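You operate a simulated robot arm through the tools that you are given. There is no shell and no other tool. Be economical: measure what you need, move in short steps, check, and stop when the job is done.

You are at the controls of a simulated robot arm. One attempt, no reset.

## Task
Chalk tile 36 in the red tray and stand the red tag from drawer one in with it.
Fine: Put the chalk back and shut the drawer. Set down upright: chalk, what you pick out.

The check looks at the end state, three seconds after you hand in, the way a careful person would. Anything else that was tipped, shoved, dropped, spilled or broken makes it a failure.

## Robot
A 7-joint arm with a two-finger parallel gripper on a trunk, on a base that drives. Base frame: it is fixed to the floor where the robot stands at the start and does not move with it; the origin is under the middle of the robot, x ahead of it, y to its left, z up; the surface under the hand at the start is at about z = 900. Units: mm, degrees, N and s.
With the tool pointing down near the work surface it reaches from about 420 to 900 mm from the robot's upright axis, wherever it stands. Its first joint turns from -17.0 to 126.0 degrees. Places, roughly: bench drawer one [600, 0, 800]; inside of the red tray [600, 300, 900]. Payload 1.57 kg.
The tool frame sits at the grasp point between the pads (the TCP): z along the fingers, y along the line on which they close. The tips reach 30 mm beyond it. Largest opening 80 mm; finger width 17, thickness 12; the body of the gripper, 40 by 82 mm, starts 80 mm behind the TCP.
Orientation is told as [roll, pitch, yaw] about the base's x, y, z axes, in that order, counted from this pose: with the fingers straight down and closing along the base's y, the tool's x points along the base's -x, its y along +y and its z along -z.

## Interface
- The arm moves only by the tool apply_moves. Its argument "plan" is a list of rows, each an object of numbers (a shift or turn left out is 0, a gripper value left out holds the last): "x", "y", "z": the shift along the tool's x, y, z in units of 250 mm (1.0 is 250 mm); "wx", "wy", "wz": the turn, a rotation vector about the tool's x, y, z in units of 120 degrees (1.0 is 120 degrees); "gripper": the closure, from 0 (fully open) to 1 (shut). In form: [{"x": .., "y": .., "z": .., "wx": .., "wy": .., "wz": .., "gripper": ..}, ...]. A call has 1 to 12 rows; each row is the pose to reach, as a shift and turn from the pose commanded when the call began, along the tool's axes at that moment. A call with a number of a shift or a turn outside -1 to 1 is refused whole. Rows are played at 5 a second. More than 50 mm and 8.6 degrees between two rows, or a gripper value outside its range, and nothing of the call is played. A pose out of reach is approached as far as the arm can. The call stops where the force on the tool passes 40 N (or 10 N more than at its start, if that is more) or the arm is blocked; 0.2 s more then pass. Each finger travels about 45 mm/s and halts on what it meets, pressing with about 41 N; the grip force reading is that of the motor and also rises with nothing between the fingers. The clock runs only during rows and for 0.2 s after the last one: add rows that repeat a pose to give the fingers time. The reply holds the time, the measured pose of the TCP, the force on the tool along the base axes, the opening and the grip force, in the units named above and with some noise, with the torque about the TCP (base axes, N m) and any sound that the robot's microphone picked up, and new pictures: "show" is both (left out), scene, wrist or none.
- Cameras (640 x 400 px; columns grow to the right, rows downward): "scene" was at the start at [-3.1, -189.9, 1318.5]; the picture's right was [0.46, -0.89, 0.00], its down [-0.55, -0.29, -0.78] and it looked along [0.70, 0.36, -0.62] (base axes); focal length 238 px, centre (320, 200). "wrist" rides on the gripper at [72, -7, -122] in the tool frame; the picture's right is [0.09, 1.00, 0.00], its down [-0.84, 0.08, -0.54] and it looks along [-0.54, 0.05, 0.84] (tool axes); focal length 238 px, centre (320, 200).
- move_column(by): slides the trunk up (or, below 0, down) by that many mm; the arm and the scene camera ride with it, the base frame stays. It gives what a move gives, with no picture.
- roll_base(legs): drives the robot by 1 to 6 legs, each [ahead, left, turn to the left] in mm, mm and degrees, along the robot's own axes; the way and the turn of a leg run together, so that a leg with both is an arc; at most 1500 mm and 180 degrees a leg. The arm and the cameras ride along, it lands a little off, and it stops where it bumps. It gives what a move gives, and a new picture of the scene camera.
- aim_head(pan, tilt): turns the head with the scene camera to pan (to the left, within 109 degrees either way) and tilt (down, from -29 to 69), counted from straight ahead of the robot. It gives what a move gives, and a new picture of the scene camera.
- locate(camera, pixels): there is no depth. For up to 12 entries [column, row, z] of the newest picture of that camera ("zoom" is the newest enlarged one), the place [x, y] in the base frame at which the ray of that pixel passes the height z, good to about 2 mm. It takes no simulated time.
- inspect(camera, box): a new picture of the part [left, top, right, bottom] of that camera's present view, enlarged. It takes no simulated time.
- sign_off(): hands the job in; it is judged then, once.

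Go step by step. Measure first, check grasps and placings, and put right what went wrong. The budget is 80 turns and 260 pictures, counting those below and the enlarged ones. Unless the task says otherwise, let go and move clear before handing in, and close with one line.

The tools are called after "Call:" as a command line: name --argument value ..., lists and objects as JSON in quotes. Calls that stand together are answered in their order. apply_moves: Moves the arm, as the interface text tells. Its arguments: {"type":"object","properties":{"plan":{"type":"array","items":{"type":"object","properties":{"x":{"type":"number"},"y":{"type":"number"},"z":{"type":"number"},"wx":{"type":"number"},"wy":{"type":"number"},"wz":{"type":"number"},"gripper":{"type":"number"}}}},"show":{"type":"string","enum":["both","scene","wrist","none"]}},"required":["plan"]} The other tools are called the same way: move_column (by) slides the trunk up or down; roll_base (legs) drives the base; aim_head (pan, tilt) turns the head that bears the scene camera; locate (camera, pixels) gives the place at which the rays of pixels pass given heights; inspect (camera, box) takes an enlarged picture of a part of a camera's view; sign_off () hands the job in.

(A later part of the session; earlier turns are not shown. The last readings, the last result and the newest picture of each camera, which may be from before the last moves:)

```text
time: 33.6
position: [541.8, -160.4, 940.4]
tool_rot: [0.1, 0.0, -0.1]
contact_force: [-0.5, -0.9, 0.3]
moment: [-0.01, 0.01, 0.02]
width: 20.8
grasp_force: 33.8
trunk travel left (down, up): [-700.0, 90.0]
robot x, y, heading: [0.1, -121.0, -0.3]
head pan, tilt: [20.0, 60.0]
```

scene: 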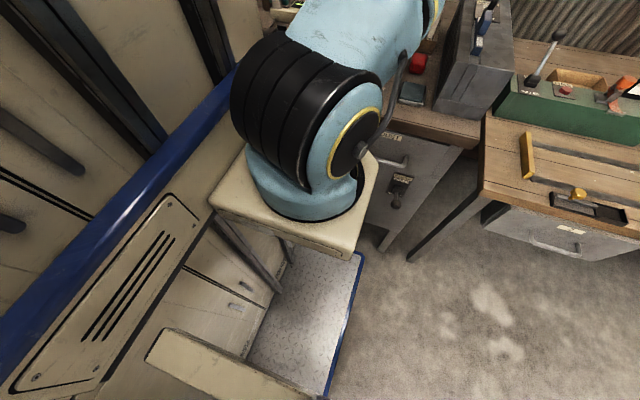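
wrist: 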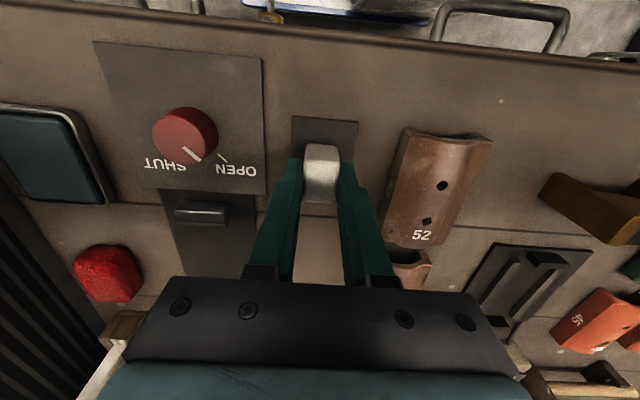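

Call:
apply_moves --plan '[{"z": 0.003}, {"z": 0.006}, {"z": 0.006}]' --show "none"

```text
time: 34.4
position: [542.3, -158.9, 939.7]
tool_rot: [0.1, 0.0, -0.1]
contact_force: [0.1, 0.1, -0.5]
moment: [-0.03, -0.02, -0.02]
width: 20.5
grasp_force: 34.5
trunk travel left (down, up): [-700.0, 90.0]
robot x, y, heading: [0.5, -121.6, -0.1]
head pan, tilt: [20.0, 60.0]
```

Call:
apply_moves --plan '[{"z": 0.003}, {"z": 0.006}, {"z": 0.006}]' --show "none"

```text
time: 35.2
position: [542.2, -158.8, 937.0]
tool_rot: [0.1, -0.1, -0.1]
contact_force: [-1.4, 0.1, 8.4]
moment: [0.01, -0.03, 0.02]
width: 20.6
grasp_force: 34.5
trunk travel left (down, up): [-700.0, 90.0]
robot x, y, heading: [-2.8, -121.8, -0.2]
head pan, tilt: [20.0, 60.0]
```

Contact at 8 N; I release and lift away.

Call:
apply_moves --plan '[{"z": -0.002, "gripper": 0.75}, {"z": -0.002, "gripper": 0.6}, {"z": -0.002, "gripper": 0.5}, {"z": -0.002, "gripper": 0.5}, {"z": -0.1, "gripper": 0.5}, {"z": -0.25, "gripper": 0.5}, {"z": -0.4, "gripper": 0.5}]' --show "wrist"

Call:
inspect --camera "wrist" --box '[240, 80, 400, 220]'

```text
time: 36.8
position: [542.7, -160.9, 1037.8]
tool_rot: [0.1, 0.0, -0.1]
contact_force: [0.4, -0.7, 0.0]
moment: [0.03, 0.07, 0.03]
width: 40.0
grasp_force: 0.1
trunk travel left (down, up): [-700.0, 90.0]
robot x, y, heading: [-4.4, -123.5, -0.0]
head pan, tilt: [20.0, 60.0]
```

wrist: 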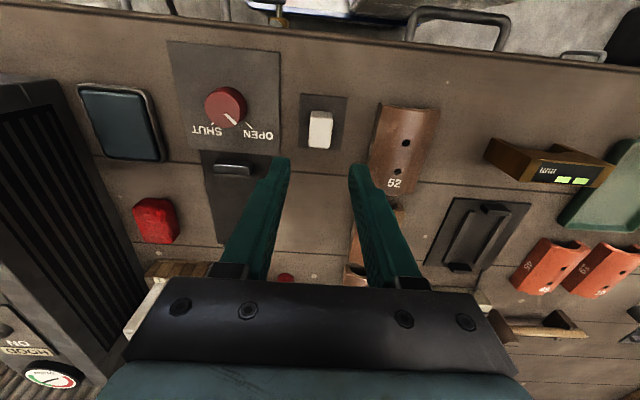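

```text
2.86 times, centred on (320, 150) of wrist
```

zoom: 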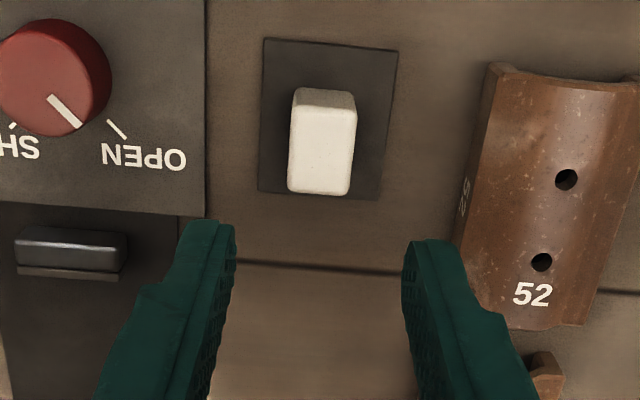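

The chalk stands back on its slate. Now I back the robot off so I can work drawer one with the arm alone, and look at the bench front.

Call:
apply_moves --plan '[{"z": -0.15}, {"z": -0.3}]' --show "none"

Call:
roll_base --legs '[[-330, 0, 0], [0, 120, 0]]'

Call:
aim_head --pan 15 --tilt 35

```text
time: 37.4
position: [542.5, -160.8, 1111.9]
tool_rot: [-0.1, 0.0, 0.1]
contact_force: [0.8, -0.2, 0.2]
moment: [-0.02, -0.02, 0.01]
width: 40.0
grasp_force: 0.1
trunk travel left (down, up): [-700.0, 90.0]
robot x, y, heading: [1.2, -122.0, 0.3]
head pan, tilt: [20.0, 60.0]
```

```text
time: 40.4
position: [210.9, -39.1, 1111.9]
tool_rot: [0.1, 0.0, -0.1]
contact_force: [0.4, 0.0, -0.1]
moment: [-0.06, -0.01, 0.0]
width: 40.0
grasp_force: 0.0
trunk travel left (down, up): [-700.0, 90.0]
robot x, y, heading: [-330.3, -0.0, 0.1]
head pan, tilt: [20.0, 60.0]
```

scene: 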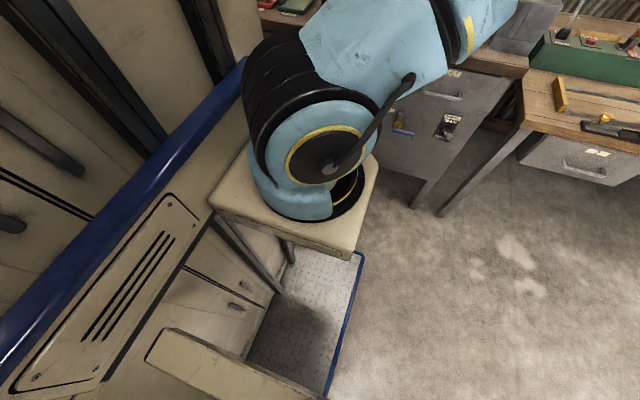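

```text
time: 41.3
position: [210.1, -38.8, 1112.1]
tool_rot: [0.1, 0.0, 0.0]
contact_force: [-0.9, -0.4, 0.0]
moment: [-0.01, 0.01, 0.0]
width: 39.8
grasp_force: 0.1
trunk travel left (down, up): [-700.0, 90.0]
robot x, y, heading: [-328.7, 1.3, 0.2]
head pan, tilt: [15.0, 35.0]
```

scene: 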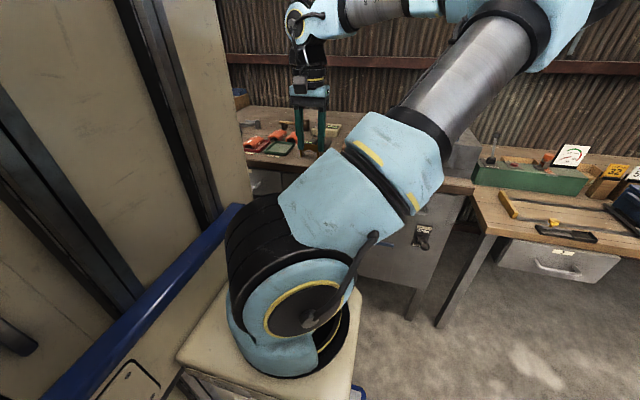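

The arm hides the drawer from the head; I use the wrist camera, which now looks at the bench front from the robot side.

Call:
apply_moves --plan '[{"z": 0.1, "y": 0.1}, {"z": 0.2, "y": 0.16}]' --show "wrist"

Call:
inspect --camera "wrist" --box '[160, 60, 480, 300]'

```text
time: 41.9
position: [209.6, 1.9, 1062.3]
tool_rot: [0.1, -0.1, 0.0]
contact_force: [-1.1, -0.3, 0.1]
moment: [0.0, -0.01, 0.0]
width: 40.2
grasp_force: 0.1
trunk travel left (down, up): [-700.0, 90.0]
robot x, y, heading: [-329.9, -1.5, 0.1]
head pan, tilt: [15.0, 35.0]
```

wrist: 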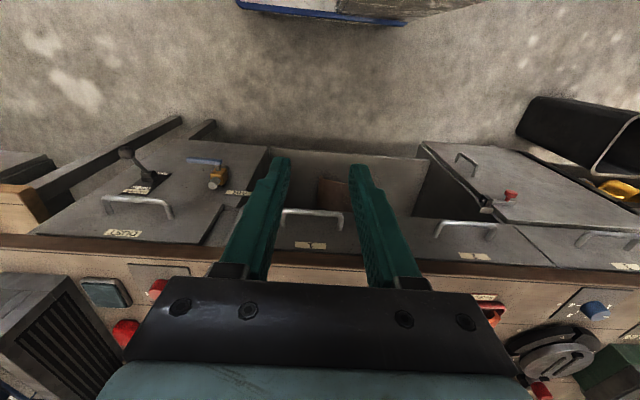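

```text
1.67 times, centred on (320, 180) of wrist
```

zoom: 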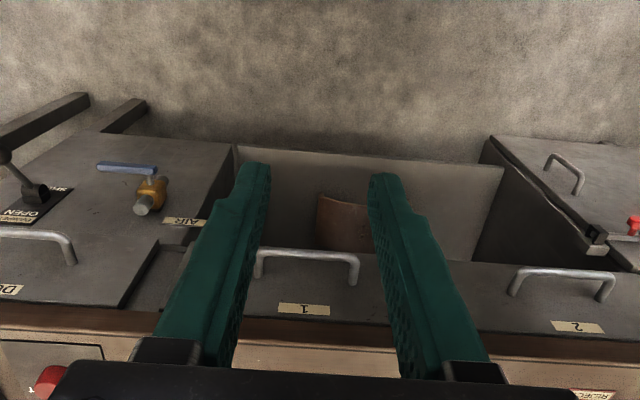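

Drawer "1" is in the middle with a bow handle. I triangulate the bar from this view at several heights.

Call:
locate --camera "zoom" --pixels '[[305, 253, 780], [305, 253, 800], [305, 253, 820], [305, 253, 840], [265, 252, 810], [350, 257, 810], [260, 278, 810], [305, 316, 840], [305, 345, 880], [480, 265, 840], [180, 245, 840]]'

```text
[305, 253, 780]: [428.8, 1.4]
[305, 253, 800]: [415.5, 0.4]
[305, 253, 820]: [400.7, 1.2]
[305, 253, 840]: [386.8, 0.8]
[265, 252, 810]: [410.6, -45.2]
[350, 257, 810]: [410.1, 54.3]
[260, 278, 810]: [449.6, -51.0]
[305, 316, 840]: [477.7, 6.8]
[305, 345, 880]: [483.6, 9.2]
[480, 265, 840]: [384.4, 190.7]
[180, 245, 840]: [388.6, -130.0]
```

I take a second view from 100 mm further ahead for triangulation.

Call:
apply_moves --plan '[{"x": -0.2}, {"x": -0.4}]' --show "none"

Call:
inspect --camera "wrist" --box '[220, 20, 420, 145]'

```text
time: 42.5
position: [311.4, 0.3, 1063.2]
tool_rot: [0.1, -0.2, 0.1]
contact_force: [-0.3, 0.1, -0.1]
moment: [0.0, -0.06, 0.01]
width: 40.1
grasp_force: 0.0
trunk travel left (down, up): [-700.0, 90.0]
robot x, y, heading: [-333.0, -0.9, 0.2]
head pan, tilt: [15.0, 35.0]
```

```text
3.20 times, centred on (320, 82) of wrist
```

zoom: 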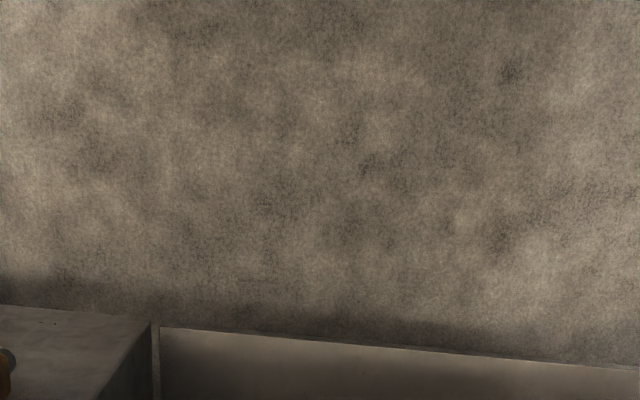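

Call:
inspect --camera "wrist" --box '[220, 120, 420, 245]'

```text
3.20 times, centred on (320, 182) of wrist
```

zoom: 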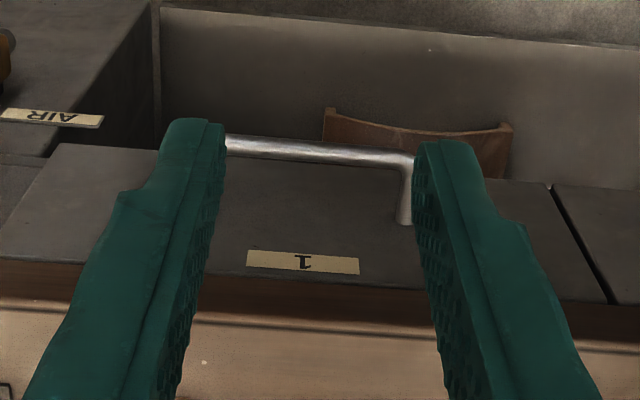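

Call:
locate --camera "zoom" --pixels '[[310, 150, 780], [310, 150, 800], [310, 150, 820], [310, 150, 840], [404, 222, 820], [404, 222, 800], [303, 252, 840], [303, 272, 860], [303, 276, 880], [303, 305, 880], [303, 318, 900]]'

```text
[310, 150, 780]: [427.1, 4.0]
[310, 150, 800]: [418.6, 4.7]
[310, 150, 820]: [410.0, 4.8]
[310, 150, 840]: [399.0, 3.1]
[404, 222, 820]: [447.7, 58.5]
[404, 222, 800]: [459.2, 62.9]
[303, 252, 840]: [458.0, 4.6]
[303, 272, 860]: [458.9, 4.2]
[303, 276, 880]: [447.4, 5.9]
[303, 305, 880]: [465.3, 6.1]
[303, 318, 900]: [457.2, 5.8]
```

Bar is at about x≈424, z≈790, y −47…55; drawer front at x≈460. To grip it clear of the bench edge I turn the hand 90° and tilt it forward. First the yaw, backed away a bit.

Call:
apply_moves --plan '[{"x": 0.1, "wz": 0.07}, {"x": 0.2, "wz": 0.14}, {"x": 0.28, "wz": 0.21}, {"x": 0.28, "wz": 0.28}, {"x": 0.28, "wz": 0.35}, {"x": 0.28, "wz": 0.42}, {"x": 0.28, "wz": 0.49}, {"x": 0.28, "wz": 0.56}, {"x": 0.28, "wz": 0.63}, {"x": 0.28, "wz": 0.69}, {"x": 0.28, "wz": 0.75}]' --show "wrist"

```text
time: 44.9
position: [240.9, 0.7, 1062.0]
tool_rot: [0.1, 0.2, -90.1]
contact_force: [-0.5, 0.0, 1.0]
moment: [0.0, 0.01, -0.03]
width: 40.1
grasp_force: 0.0
trunk travel left (down, up): [-700.0, 90.0]
robot x, y, heading: [-330.6, 2.4, 0.2]
head pan, tilt: [15.0, 35.0]
```

wrist: 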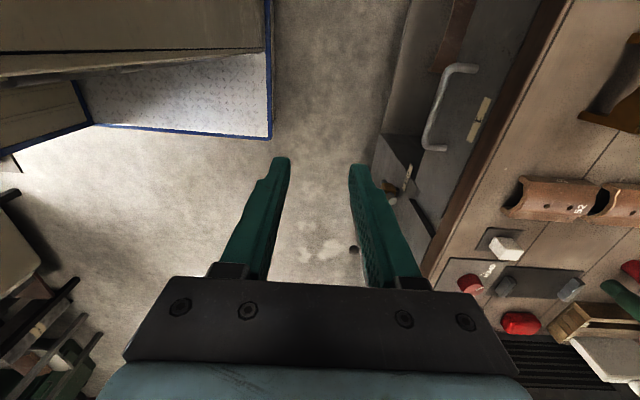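

Yaw is done; the handle shows at (445,105). Check the bar's location from this view, then tilt 60° forward.

Call:
locate --camera "wrist" --pixels '[[434, 110, 770], [434, 110, 790], [434, 110, 810], [434, 110, 830], [445, 75, 800], [425, 145, 800], [480, 118, 850]]'

Call:
apply_moves --plan '[{"wx": -0.07, "z": 0.1}, {"wx": -0.14, "z": 0.2}, {"wx": -0.21, "z": 0.3}, {"wx": -0.28, "z": 0.4}, {"wx": -0.35, "z": 0.5}, {"wx": -0.42, "z": 0.5}, {"wx": -0.49, "z": 0.5}]' --show "wrist"

```text
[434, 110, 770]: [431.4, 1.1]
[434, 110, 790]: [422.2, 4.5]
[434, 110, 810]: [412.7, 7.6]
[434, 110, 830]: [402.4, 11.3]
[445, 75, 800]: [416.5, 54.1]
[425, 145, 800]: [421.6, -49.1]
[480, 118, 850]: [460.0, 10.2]
```

```text
time: 46.5
position: [271.8, 9.6, 930.6]
tool_rot: [59.1, 0.3, -90.6]
contact_force: [-0.6, 0.4, 0.8]
moment: [0.0, 0.0, 0.01]
width: 40.1
grasp_force: 0.2
out of reach, approached as far as the arm can: row 6, 7
trunk travel left (down, up): [-700.0, 90.0]
robot x, y, heading: [-332.7, 2.3, 0.0]
head pan, tilt: [15.0, 35.0]
```

wrist: 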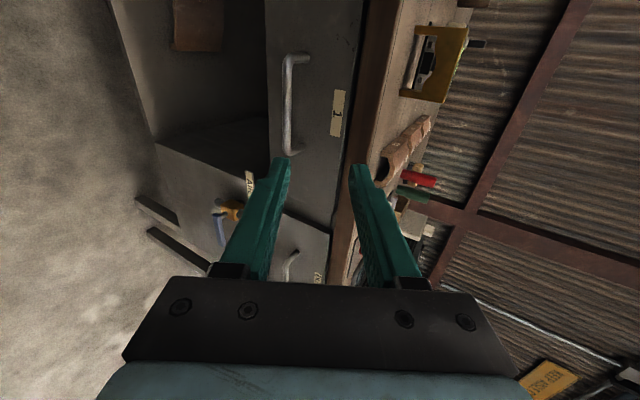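

The hand tilts 59° but is at its posture limit; I'll lower with the trunk and advance with the base instead. This flatter view fixes the bar's height.

Call:
locate --camera "wrist" --pixels '[[287, 105, 770], [287, 105, 780], [287, 105, 790], [287, 105, 800], [287, 105, 810], [290, 55, 790], [288, 155, 790], [338, 112, 830], [338, 112, 850], [360, 110, 870]]'

```text
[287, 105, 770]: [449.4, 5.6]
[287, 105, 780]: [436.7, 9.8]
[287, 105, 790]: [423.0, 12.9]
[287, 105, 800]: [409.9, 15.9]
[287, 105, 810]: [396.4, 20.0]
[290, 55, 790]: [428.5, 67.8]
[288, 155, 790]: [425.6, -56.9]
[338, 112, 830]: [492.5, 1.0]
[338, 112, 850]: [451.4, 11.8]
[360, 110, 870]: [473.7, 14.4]
```

Bar confirmed at [423, 4, 790]. I lower the trunk 102 mm, and drive 87 mm ahead to a pre-grip pose.

Call:
move_column --by -102

Call:
roll_base --legs '[[87, 0, 0]]'

Call:
apply_moves --plan '[{"x": -0.02}]' --show "wrist"

```text
time: 47.8
position: [270.7, 9.9, 824.7]
tool_rot: [58.9, 0.1, -90.6]
contact_force: [0.4, 0.6, -0.1]
moment: [-0.01, -0.02, -0.01]
width: 40.1
grasp_force: 0.0
trunk travel left (down, up): [-598.0, 192.0]
robot x, y, heading: [-332.9, -0.1, 0.3]
head pan, tilt: [15.0, 35.0]
```

```text
time: 48.9
position: [360.3, 11.1, 823.6]
tool_rot: [58.8, 0.0, -90.6]
contact_force: [-0.1, -0.5, 0.4]
moment: [-0.01, 0.0, 0.02]
width: 40.0
grasp_force: 0.1
trunk travel left (down, up): [-598.0, 192.0]
robot x, y, heading: [-241.7, 1.4, 0.4]
head pan, tilt: [15.0, 35.0]
```

scene: 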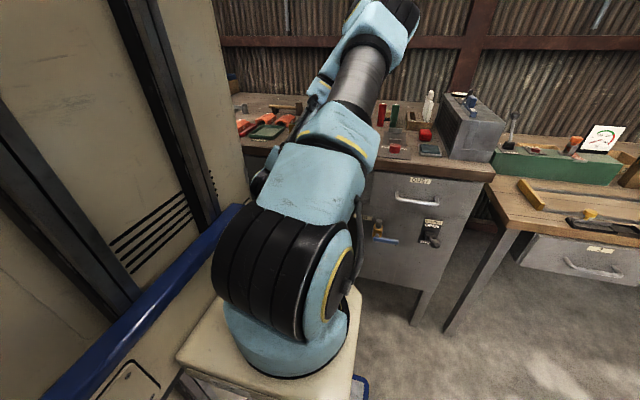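

```text
time: 49.3
position: [358.4, 7.5, 825.0]
tool_rot: [58.9, -0.1, -90.7]
contact_force: [0.2, 0.6, 0.3]
moment: [-0.02, 0.01, 0.01]
width: 40.1
grasp_force: 0.1
trunk travel left (down, up): [-598.0, 192.0]
robot x, y, heading: [-243.4, 1.1, -0.1]
head pan, tilt: [15.0, 35.0]
```

wrist: 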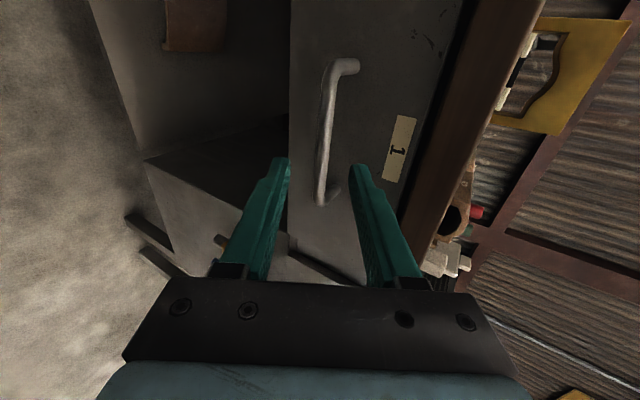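

The bar runs centrally between the fingers. Advance 58 mm along the fingers and close.

Call:
apply_moves --plan '[{"z": 0.08, "y": 0.006}, {"z": 0.16, "y": 0.012}, {"z": 0.235, "y": 0.012}, {"z": 0.235, "y": 0.012}]' --show "wrist"

```text
time: 50.3
position: [409.3, 6.3, 799.3]
tool_rot: [58.9, -0.2, -90.6]
contact_force: [0.1, -0.2, -0.1]
moment: [0.02, -0.02, 0.02]
width: 40.0
grasp_force: 0.1
trunk travel left (down, up): [-598.0, 192.0]
robot x, y, heading: [-245.9, -0.7, -0.1]
head pan, tilt: [15.0, 35.0]
```

wrist: 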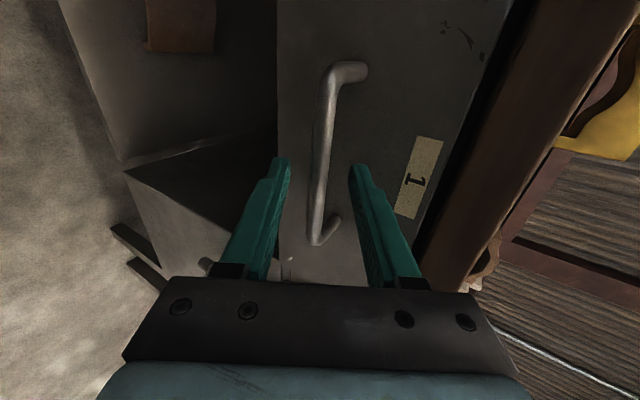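

Call:
apply_moves --plan '[{"gripper": 0.7}, {"gripper": 0.9}, {"gripper": 0.9}, {"gripper": 0.9}, {"gripper": 0.9}]' --show "wrist"

```text
time: 51.5
position: [410.0, 6.2, 799.0]
tool_rot: [58.8, -0.1, -90.7]
contact_force: [-1.9, -0.8, -5.5]
moment: [-0.32, 0.09, 0.22]
width: 11.9
grasp_force: 28.6
trunk travel left (down, up): [-598.0, 192.0]
robot x, y, heading: [-246.9, 1.1, 0.1]
head pan, tilt: [15.0, 35.0]
```

wrist: 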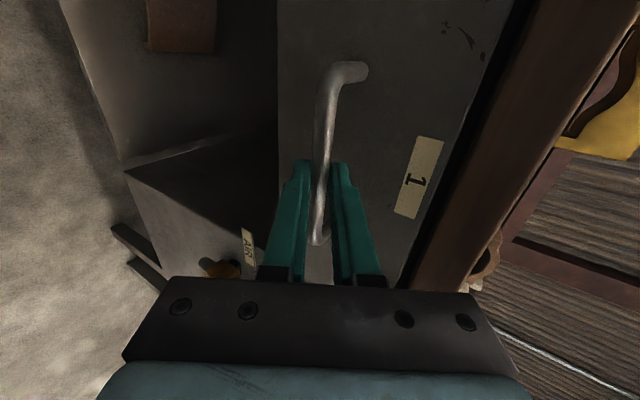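

Bar gripped (11.9 mm). Pull by driving back, first 60 mm.

Call:
roll_base --legs '[[-60, 0, 0]]'

Call:
apply_moves --plan '[{"gripper": 0.9}]' --show "wrist"

```text
time: 52.5
position: [349.2, 6.6, 798.4]
tool_rot: [58.9, -0.1, -90.6]
contact_force: [0.6, -0.3, -9.5]
moment: [-0.29, 0.09, 0.15]
width: 11.6
grasp_force: 29.3
trunk travel left (down, up): [-598.0, 192.0]
robot x, y, heading: [-301.6, 2.5, 0.1]
head pan, tilt: [15.0, 35.0]
```

scene: 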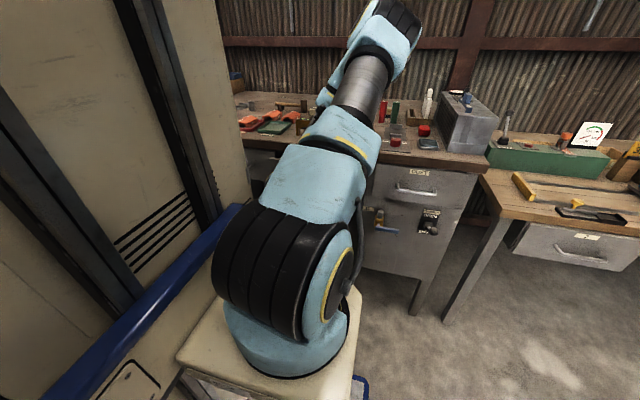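

```text
time: 52.9
position: [347.4, 6.4, 800.1]
tool_rot: [58.9, -0.1, -90.6]
contact_force: [-0.3, 0.5, -1.8]
moment: [-0.41, 0.05, 0.09]
width: 11.9
grasp_force: 29.1
trunk travel left (down, up): [-598.0, 192.0]
robot x, y, heading: [-305.0, -1.9, 0.1]
head pan, tilt: [15.0, 35.0]
```

wrist: 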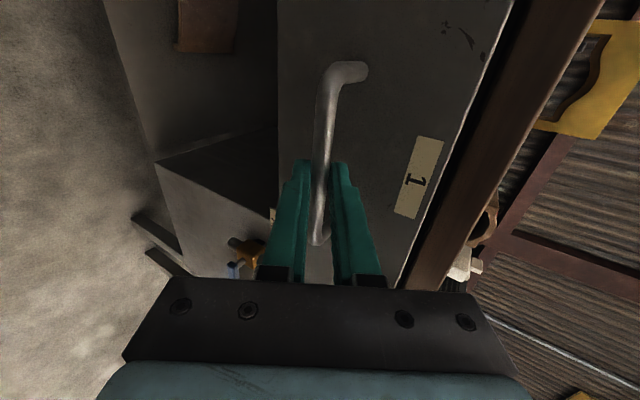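

The drawer follows. Pull 130 mm more.

Call:
roll_base --legs '[[-130, 0, 0]]'

Call:
apply_moves --plan '[{"gripper": 0.9}]' --show "wrist"

```text
time: 54.2
position: [220.8, 5.3, 798.9]
tool_rot: [58.8, -0.1, -90.5]
contact_force: [0.2, -7.9, -3.6]
moment: [-0.4, 0.02, 0.07]
width: 11.9
grasp_force: 28.8
trunk travel left (down, up): [-598.0, 192.0]
robot x, y, heading: [-427.2, -2.1, 0.2]
head pan, tilt: [15.0, 35.0]
```

scene: 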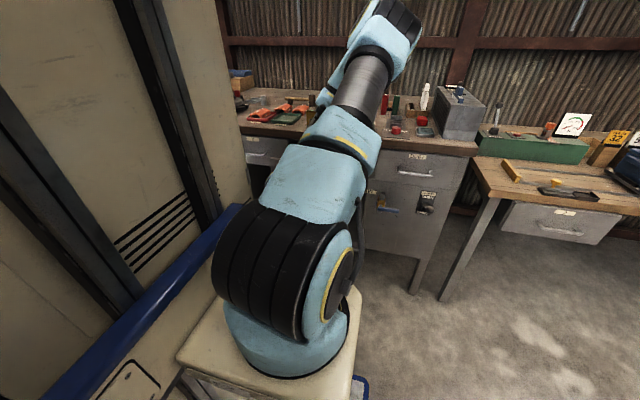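

```text
time: 54.6
position: [220.8, 5.9, 799.4]
tool_rot: [58.9, -0.2, -90.7]
contact_force: [0.6, -1.5, -1.2]
moment: [-0.18, 0.0, 0.42]
width: 11.7
grasp_force: 28.9
trunk travel left (down, up): [-598.0, 192.0]
robot x, y, heading: [-434.3, 3.1, 0.2]
head pan, tilt: [15.0, 35.0]
```

wrist: 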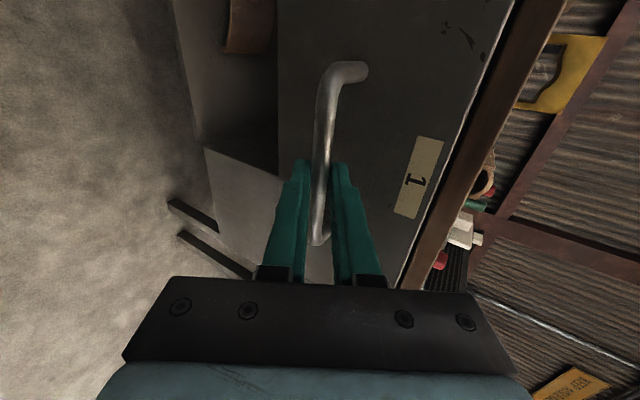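

Drawer is out 190 mm. Release, retreat along the fingers, then raise the trunk to look in.

Call:
apply_moves --plan '[{"gripper": 0.6}, {"gripper": 0.5}, {"gripper": 0.5}, {"z": -0.12, "gripper": 0.5}, {"z": -0.28, "gripper": 0.5}, {"z": -0.4, "gripper": 0.5}]' --show "none"

Call:
move_column --by 292

Call:
apply_moves --plan '[{"wx": 0.07}, {"wx": 0.14}, {"wx": 0.21}, {"wx": 0.28}, {"wx": 0.35}, {"wx": 0.42}, {"wx": 0.49}]' --show "wrist"

```text
time: 56.0
position: [171.4, 5.0, 834.2]
tool_rot: [58.7, -0.8, -92.2]
contact_force: [0.2, -0.3, -0.5]
moment: [-0.04, -0.01, 0.01]
width: 39.9
grasp_force: 0.1
out of reach, approached as far as the arm can: row 5, 6
trunk travel left (down, up): [-598.0, 192.0]
robot x, y, heading: [-429.3, 0.2, 0.3]
head pan, tilt: [15.0, 35.0]
```

```text
time: 58.1
position: [176.4, 16.0, 1029.8]
tool_rot: [59.1, -0.3, -91.9]
contact_force: [-0.1, 0.3, 0.1]
moment: [-0.03, 0.02, 0.01]
width: 40.0
grasp_force: 0.0
out of reach, approached as far as the arm can: row 1
trunk travel left (down, up): [-790.0, 0.0]
robot x, y, heading: [-431.8, 0.3, 0.3]
head pan, tilt: [15.0, 35.0]
```

```text
time: 59.7
position: [165.1, 25.5, 1032.4]
tool_rot: [0.3, 0.0, -90.6]
contact_force: [-0.5, 0.3, 0.1]
moment: [-0.04, -0.06, -0.03]
width: 39.9
grasp_force: 0.1
trunk travel left (down, up): [-790.0, 0.0]
robot x, y, heading: [-430.2, -2.3, 0.0]
head pan, tilt: [15.0, 35.0]
```

wrist: 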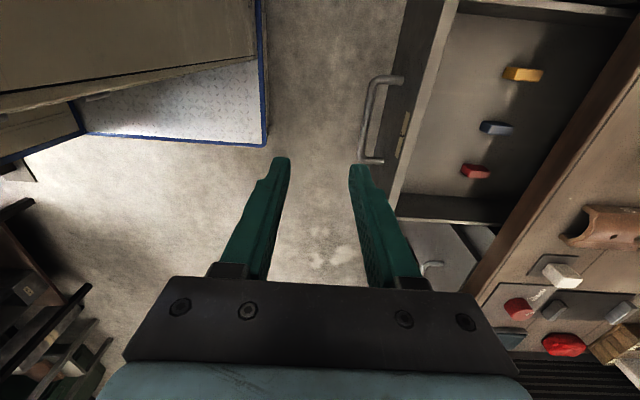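

The open drawer holds yellow (522,74), blue (495,127) and red (475,171) tags. I take a close look at the red one.

Call:
inspect --camera "wrist" --box '[400, 50, 580, 220]'

Call:
locate --camera "wrist" --pixels '[[475, 171, 790], [475, 171, 760], [495, 127, 770], [522, 74, 770], [404, 190, 770], [420, 10, 860], [400, 190, 860], [507, 200, 770], [497, 238, 870]]'

```text
2.35 times, centred on (490, 135) of wrist
```

zoom: 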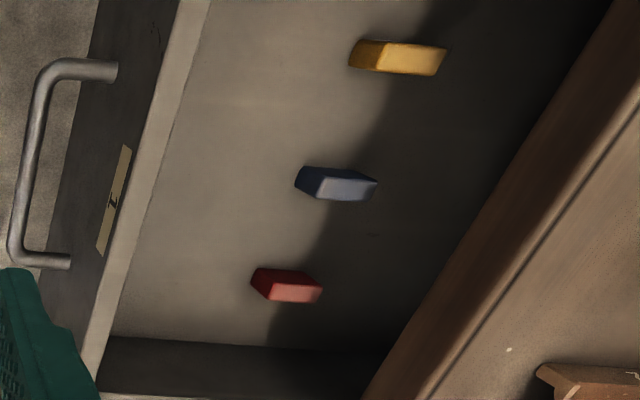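

```text
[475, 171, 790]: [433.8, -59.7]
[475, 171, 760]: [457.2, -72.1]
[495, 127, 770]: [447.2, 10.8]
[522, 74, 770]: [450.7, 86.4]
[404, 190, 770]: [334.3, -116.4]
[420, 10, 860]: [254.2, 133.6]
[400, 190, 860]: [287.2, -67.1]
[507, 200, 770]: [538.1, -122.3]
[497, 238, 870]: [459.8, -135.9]
```

The red tag is near x≈440, close to the bench edge (x≈457). I move the hand over the drawer for a steeper view.

Call:
apply_moves --plan '[{"y": 0.15, "x": 0.1}, {"y": 0.3, "x": 0.2}, {"y": 0.46, "x": 0.3}, {"y": 0.64, "x": 0.3}, {"y": 0.82, "x": 0.3}]' --show "wrist"

Call:
inspect --camera "wrist" --box '[280, 50, 460, 220]'

```text
time: 60.9
position: [368.9, 95.2, 1032.1]
tool_rot: [0.0, -0.2, -90.6]
contact_force: [0.1, -0.2, -0.7]
moment: [0.02, -0.03, -0.01]
width: 39.9
grasp_force: 0.1
trunk travel left (down, up): [-790.0, 0.0]
robot x, y, heading: [-428.6, -1.1, 0.4]
head pan, tilt: [15.0, 35.0]
```

wrist: 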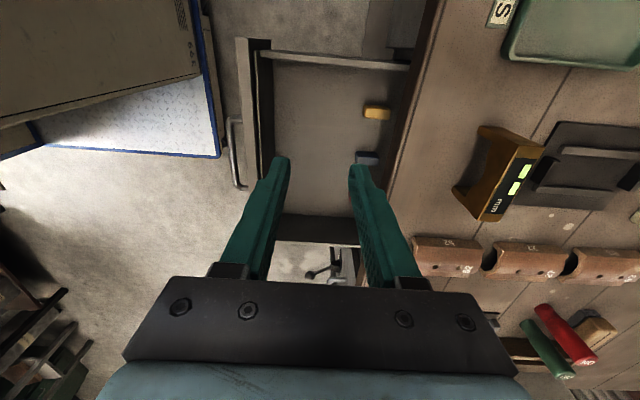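

```text
2.35 times, centred on (370, 135) of wrist
```

zoom: 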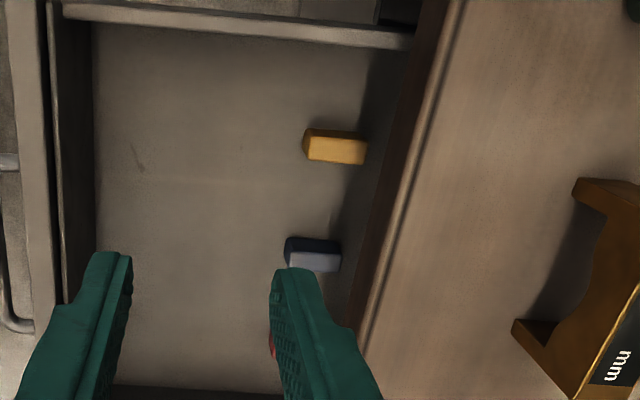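

The red tag is behind the finger. I shift to see it and measure.

Call:
apply_moves --plan '[{"y": -0.18}, {"y": -0.36}, {"y": -0.36, "x": 0.1}]' --show "none"

Call:
inspect --camera "wrist" --box '[300, 40, 520, 220]'

```text
time: 61.7
position: [279.6, 121.3, 1033.2]
tool_rot: [0.1, -0.1, -90.7]
contact_force: [-0.5, -0.7, -0.7]
moment: [0.02, 0.03, 0.04]
width: 40.0
grasp_force: 0.0
trunk travel left (down, up): [-790.0, 0.0]
robot x, y, heading: [-428.3, -4.4, 0.0]
head pan, tilt: [15.0, 35.0]
```

```text
2.22 times, centred on (410, 130) of wrist
```

zoom: 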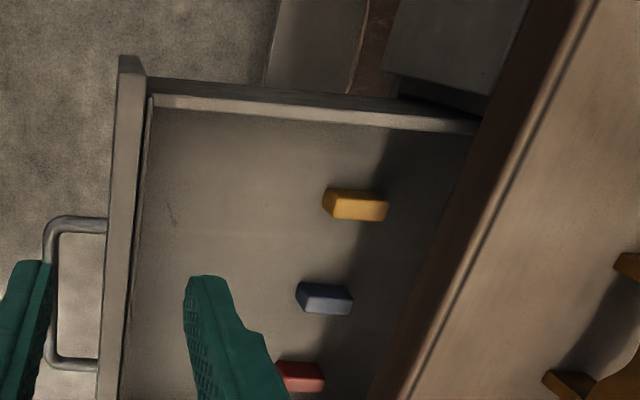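

Call:
inspect --camera "wrist" --box '[380, 110, 460, 220]'

Call:
apply_moves --plan '[{"x": 0.2}, {"x": 0.4}]' --show "none"

Call:
inspect --camera "wrist" --box '[360, 110, 480, 280]'

```text
3.64 times, centred on (420, 165) of wrist
```

zoom: 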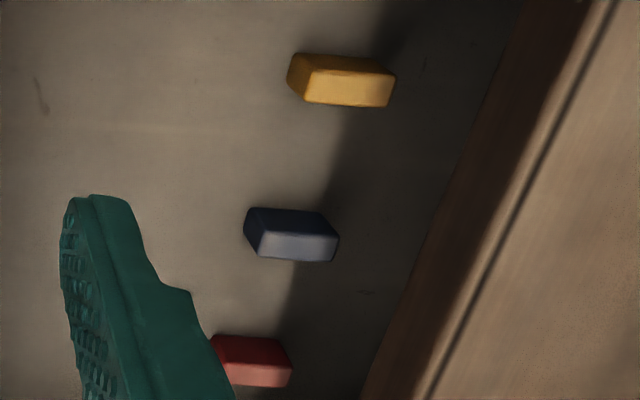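

```text
time: 62.3
position: [282.7, 222.9, 1032.9]
tool_rot: [0.1, -0.2, -90.7]
contact_force: [0.5, -1.4, 0.9]
moment: [0.08, 0.02, -0.04]
width: 40.0
grasp_force: 0.1
trunk travel left (down, up): [-790.0, 0.0]
robot x, y, heading: [-429.3, -0.5, 0.4]
head pan, tilt: [15.0, 35.0]
```

```text
2.35 times, centred on (420, 195) of wrist
```

zoom: 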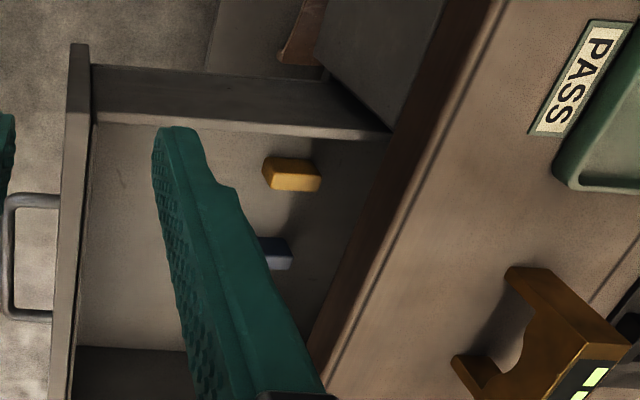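

I turn the yaw back to 0 to see and grip the tag from the robot side.

Call:
apply_moves --plan '[{"x": -0.09, "wz": -0.07}, {"x": -0.18, "wz": -0.14}, {"x": -0.27, "wz": -0.21}, {"x": -0.36, "wz": -0.28}, {"x": -0.45, "wz": -0.35}, {"x": -0.54, "wz": -0.42}, {"x": -0.63, "wz": -0.49}, {"x": -0.72, "wz": -0.56}, {"x": -0.81, "wz": -0.63}, {"x": -0.9, "wz": -0.69}, {"x": -0.99, "wz": -0.746}]' --show "none"

Call:
apply_moves --plan '[{"y": -0.14, "gripper": 0.5}]' --show "wrist"

Call:
inspect --camera "wrist" --box '[220, 80, 480, 240]'

```text
time: 64.7
position: [279.2, -21.7, 1033.4]
tool_rot: [-0.2, -0.1, -1.0]
contact_force: [-0.6, 0.5, 0.5]
moment: [-0.02, -0.02, 0.01]
width: 40.1
grasp_force: 0.0
trunk travel left (down, up): [-790.0, 0.0]
robot x, y, heading: [-431.9, 2.8, 0.1]
head pan, tilt: [15.0, 35.0]
```

```text
time: 65.1
position: [278.1, -57.5, 1033.6]
tool_rot: [-0.2, -0.1, -1.0]
contact_force: [0.9, 0.2, -1.0]
moment: [-0.01, 0.01, 0.04]
width: 40.0
grasp_force: 0.1
trunk travel left (down, up): [-790.0, 0.0]
robot x, y, heading: [-426.9, -1.4, 0.1]
head pan, tilt: [15.0, 35.0]
```

wrist: 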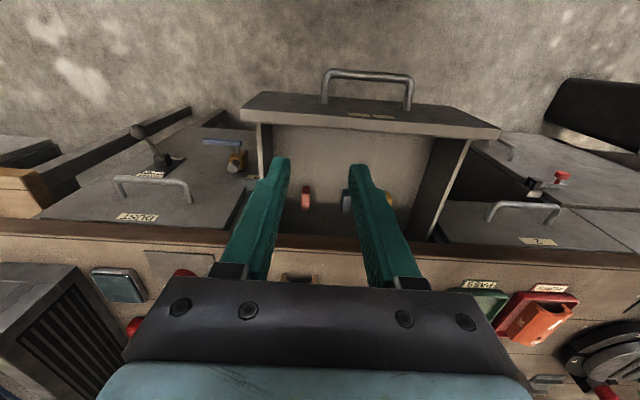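

```text
2.46 times, centred on (350, 160) of wrist
```

zoom: 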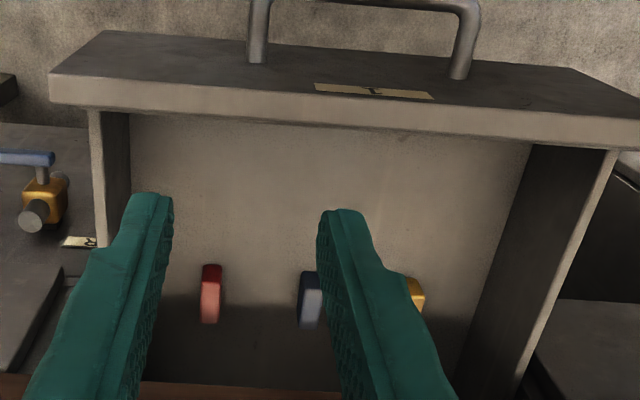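

Red tag is at zoom (210,295), its top face light. I measure it for several heights, plus the drawer floor and front.

Call:
locate --camera "zoom" --pixels '[[211, 266, 770], [211, 266, 750], [211, 282, 770], [211, 282, 790], [211, 282, 800], [209, 321, 790], [209, 321, 800], [201, 300, 790], [219, 300, 790], [132, 115, 770], [350, 110, 860], [120, 390, 860]]'

```text
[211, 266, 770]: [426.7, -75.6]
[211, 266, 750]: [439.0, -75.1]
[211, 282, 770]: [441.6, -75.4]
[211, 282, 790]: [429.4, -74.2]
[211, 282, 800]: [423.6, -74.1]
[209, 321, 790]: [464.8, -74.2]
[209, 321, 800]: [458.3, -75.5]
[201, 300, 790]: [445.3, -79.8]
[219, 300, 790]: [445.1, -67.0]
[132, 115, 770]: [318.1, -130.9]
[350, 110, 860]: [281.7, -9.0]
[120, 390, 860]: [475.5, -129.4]
```

Combining views, the tags stand at x≈460, z≈755 — right beneath the bench edge. I'll pull the drawer ~80 mm further with closed fingers behind its front board.

Call:
apply_moves --plan '[{"x": -0.08, "y": 0.1, "gripper": 1.0}, {"x": -0.17, "y": 0.22, "gripper": 1.0}, {"x": -0.17, "y": 0.22, "z": 0.15}, {"x": -0.17, "y": 0.22, "z": 0.3}, {"x": -0.17, "y": 0.22, "z": 0.45}, {"x": -0.17, "y": 0.22, "z": 0.55}]' --show "wrist"

```text
time: 66.5
position: [321.9, -5.2, 895.2]
tool_rot: [-0.1, -0.2, -1.1]
contact_force: [0.2, -0.2, 0.2]
moment: [0.01, 0.03, -0.01]
width: 0.0
grasp_force: 20.8
trunk travel left (down, up): [-790.0, 0.0]
robot x, y, heading: [-429.5, -0.9, 0.2]
head pan, tilt: [15.0, 35.0]
```

wrist: 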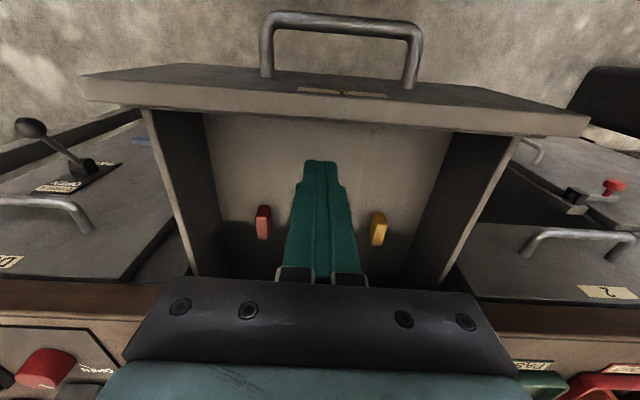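

Fingers are over the interior behind the front. Lower 50 mm and pull slowly.

Call:
apply_moves --plan '[{"z": 0.1}, {"z": 0.2}, {"z": 0.2, "x": 0.03}, {"z": 0.2, "x": 0.06}, {"z": 0.2, "x": 0.09}, {"z": 0.2, "x": 0.12}, {"z": 0.2, "x": 0.15}, {"z": 0.2, "x": 0.18}]' --show "wrist"

```text
time: 68.3
position: [276.7, -6.1, 844.9]
tool_rot: [-0.2, -0.2, -1.0]
contact_force: [0.0, -1.0, 0.3]
moment: [0.01, -0.01, 0.0]
width: 0.0
grasp_force: 21.4
trunk travel left (down, up): [-790.0, 0.0]
robot x, y, heading: [-426.6, -1.7, 0.0]
head pan, tilt: [15.0, 35.0]
```

wrist: 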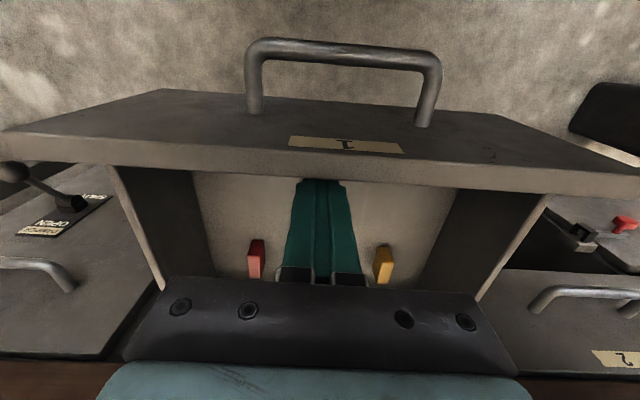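

The tips are down behind the rim now. Continue pulling ~85 mm.

Call:
apply_moves --plan '[{"x": 0.03}, {"x": 0.06}, {"x": 0.09}, {"x": 0.12}, {"x": 0.15}, {"x": 0.18}, {"x": 0.21}, {"x": 0.24}, {"x": 0.27}, {"x": 0.3}, {"x": 0.33}, {"x": 0.35}]' --show "wrist"

```text
time: 70.7
position: [204.2, -4.7, 847.2]
tool_rot: [-0.1, -1.0, -1.3]
contact_force: [8.2, 1.5, -1.3]
moment: [-0.02, 0.04, -0.01]
width: 0.0
grasp_force: 21.2
trunk travel left (down, up): [-790.0, 0.0]
robot x, y, heading: [-433.7, 1.5, 0.1]
head pan, tilt: [15.0, 35.0]
stopped in row 12: the force on the tool passed its limit at 48 N (the readings are from after the stop); the commanded pose is now the measured one
```

wrist: 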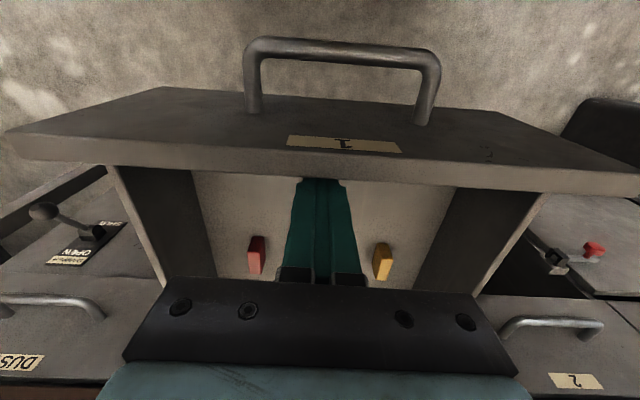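

The drawer hit its stop, about 65 mm further out. I back off, lift, and look from above.

Call:
apply_moves --plan '[{"x": -0.06}, {"x": -0.06, "z": -0.18}, {"x": -0.1, "z": -0.36}, {"x": -0.2, "z": -0.54, "y": -0.1, "gripper": 0.5}, {"x": -0.3, "z": -0.6, "y": -0.22, "gripper": 0.5}]' --show "wrist"

Call:
inspect --camera "wrist" --box '[220, 80, 480, 240]'

```text
refused: row 4 steps farther than a row can; nothing moved
```

```text
2.46 times, centred on (350, 160) of wrist
```

zoom: 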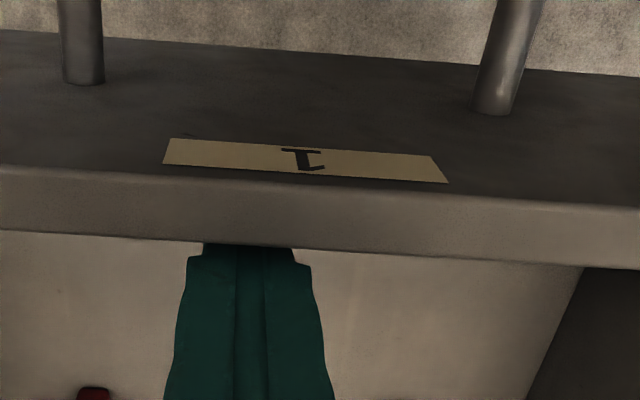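

Call:
apply_moves --plan '[{"x": -0.06}, {"x": -0.06, "z": -0.18}, {"x": -0.1, "z": -0.36}, {"x": -0.16, "z": -0.5, "y": -0.08, "gripper": 0.5}, {"x": -0.24, "z": -0.58, "y": -0.2, "gripper": 0.5}, {"x": -0.4, "z": -0.58, "y": -0.24, "gripper": 0.5}]' --show "wrist"

Call:
inspect --camera "wrist" --box '[220, 60, 440, 220]'

```text
time: 72.1
position: [298.3, -67.1, 996.0]
tool_rot: [-0.1, -0.9, -1.3]
contact_force: [0.3, 0.5, 0.8]
moment: [0.0, -0.02, 0.01]
width: 40.0
grasp_force: 0.1
trunk travel left (down, up): [-790.0, 0.0]
robot x, y, heading: [-432.6, -1.1, -0.1]
head pan, tilt: [15.0, 35.0]
```

wrist: 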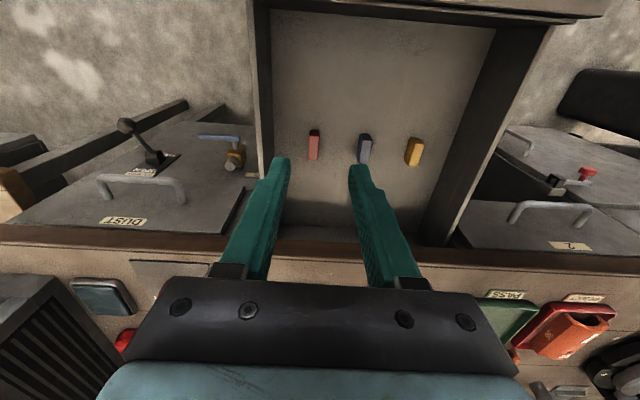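

```text
2.50 times, centred on (330, 140) of wrist
```

zoom: 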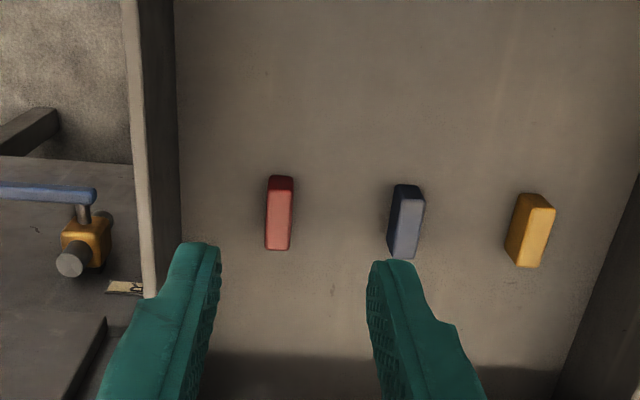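

Tags now lie clear of the bench. Measure the red one; then a second view lower for height.

Call:
locate --camera "zoom" --pixels '[[280, 177, 740], [280, 177, 760], [280, 191, 760], [280, 191, 780], [279, 249, 760], [279, 249, 780], [265, 220, 770], [293, 220, 770], [405, 190, 770], [530, 205, 770]]'

Call:
apply_moves --plan '[{"z": 0.15, "y": -0.04}, {"z": 0.3, "y": -0.04}]' --show "none"

Call:
inspect --camera "wrist" --box '[220, 60, 440, 220]'

```text
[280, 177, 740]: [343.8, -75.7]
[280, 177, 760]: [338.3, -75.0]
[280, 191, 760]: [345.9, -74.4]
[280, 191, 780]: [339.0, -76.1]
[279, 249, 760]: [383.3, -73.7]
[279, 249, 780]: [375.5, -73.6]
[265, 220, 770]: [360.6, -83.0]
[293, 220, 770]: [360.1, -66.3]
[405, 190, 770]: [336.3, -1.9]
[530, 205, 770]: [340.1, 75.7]
```

```text
time: 72.7
position: [297.2, -77.3, 920.5]
tool_rot: [-0.1, -0.8, -1.2]
contact_force: [0.5, 0.0, 0.3]
moment: [-0.02, -0.02, -0.03]
width: 39.7
grasp_force: 0.0
trunk travel left (down, up): [-790.0, 0.0]
robot x, y, heading: [-428.4, -0.5, -0.0]
head pan, tilt: [15.0, 35.0]
```

```text
2.50 times, centred on (330, 140) of wrist
```

zoom: 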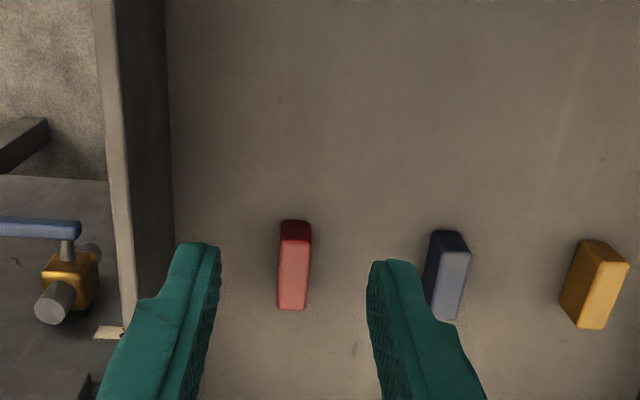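

Call:
locate --camera "zoom" --pixels '[[295, 221, 740], [295, 221, 760], [295, 240, 760], [295, 240, 780], [293, 309, 760], [293, 309, 780], [278, 275, 770], [312, 275, 770], [295, 221, 720], [295, 240, 740]]'

```text
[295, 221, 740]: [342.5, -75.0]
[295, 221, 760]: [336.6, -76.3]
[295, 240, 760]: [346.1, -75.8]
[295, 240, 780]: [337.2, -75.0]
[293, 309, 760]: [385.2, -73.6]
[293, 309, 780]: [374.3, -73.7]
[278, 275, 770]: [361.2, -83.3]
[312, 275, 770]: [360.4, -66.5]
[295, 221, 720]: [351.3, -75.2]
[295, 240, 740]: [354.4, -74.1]
```

Red tag: about x 345–383, y −83…−66, top ≈762, floor ≈735, standing. The free strip in the tray is 26 mm wide, so I'll grip the tag by its x-ends (yaw 90°). I turn over it now.

Call:
apply_moves --plan '[{"z": -0.1, "wz": 0.06, "gripper": 0.25}, {"z": -0.1, "x": -0.06, "wz": 0.13, "gripper": 0.25}, {"z": -0.1, "x": -0.12, "wz": 0.2}, {"z": -0.1, "x": -0.2, "wz": 0.27}, {"z": -0.1, "x": -0.267, "wz": 0.34}, {"z": -0.1, "x": -0.267, "wz": 0.41}, {"z": -0.1, "x": -0.267, "y": 0.01, "wz": 0.48}, {"z": -0.1, "x": -0.267, "y": 0.01, "wz": 0.55}, {"z": -0.1, "x": -0.267, "y": 0.01, "wz": 0.62}, {"z": -0.1, "x": -0.267, "y": 0.01, "wz": 0.69}, {"z": -0.1, "x": -0.267, "y": 0.01, "wz": 0.74}]' --show "wrist"

```text
time: 75.1
position: [366.6, -75.8, 944.9]
tool_rot: [0.9, -0.2, -90.2]
contact_force: [0.0, 0.1, 0.5]
moment: [0.02, 0.0, -0.01]
width: 59.9
grasp_force: 0.0
trunk travel left (down, up): [-790.0, 0.0]
robot x, y, heading: [-431.9, 1.8, 0.1]
head pan, tilt: [15.0, 35.0]
```

wrist: 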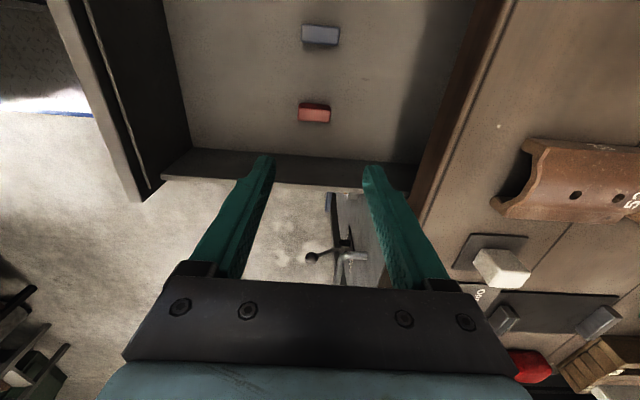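

Aligned above; I lower with the trunk 110 mm and check.

Call:
move_column --by -110

Call:
apply_moves --plan '[{"wx": 0.0075}]' --show "wrist"

Call:
inspect --camera "wrist" --box '[240, 60, 420, 220]'

```text
time: 76.5
position: [365.1, -74.4, 834.7]
tool_rot: [0.9, -0.1, -90.0]
contact_force: [-0.1, -0.4, 0.2]
moment: [0.02, 0.01, -0.02]
width: 59.9
grasp_force: 0.1
trunk travel left (down, up): [-680.0, 110.0]
robot x, y, heading: [-429.2, 0.5, 0.3]
head pan, tilt: [15.0, 35.0]
```

```text
time: 76.9
position: [366.0, -74.7, 833.8]
tool_rot: [0.0, -0.1, -90.0]
contact_force: [-0.5, 0.9, -1.7]
moment: [-0.01, 0.01, 0.01]
width: 60.1
grasp_force: 0.0
trunk travel left (down, up): [-680.0, 110.0]
robot x, y, heading: [-427.4, -1.0, 0.1]
head pan, tilt: [15.0, 35.0]
```

wrist: 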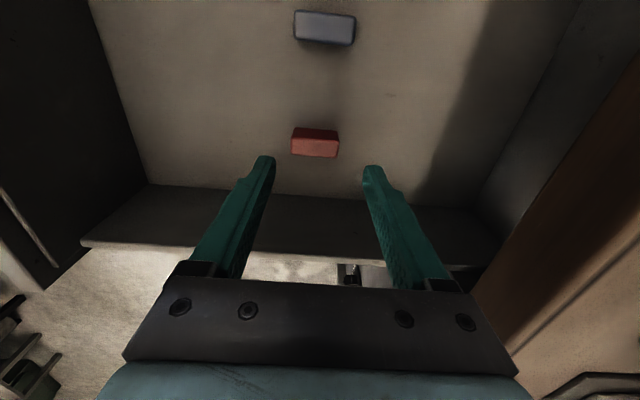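

```text
2.50 times, centred on (330, 140) of wrist
```

zoom: 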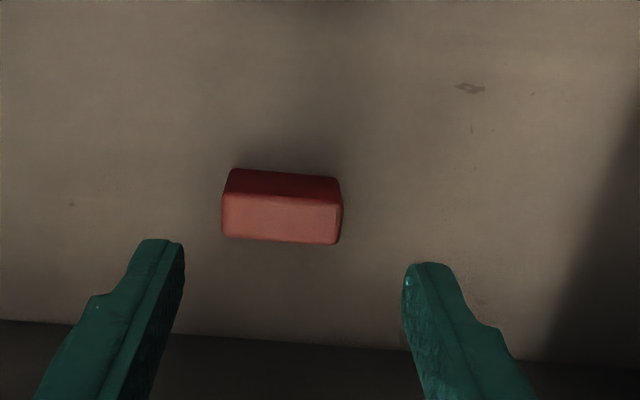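

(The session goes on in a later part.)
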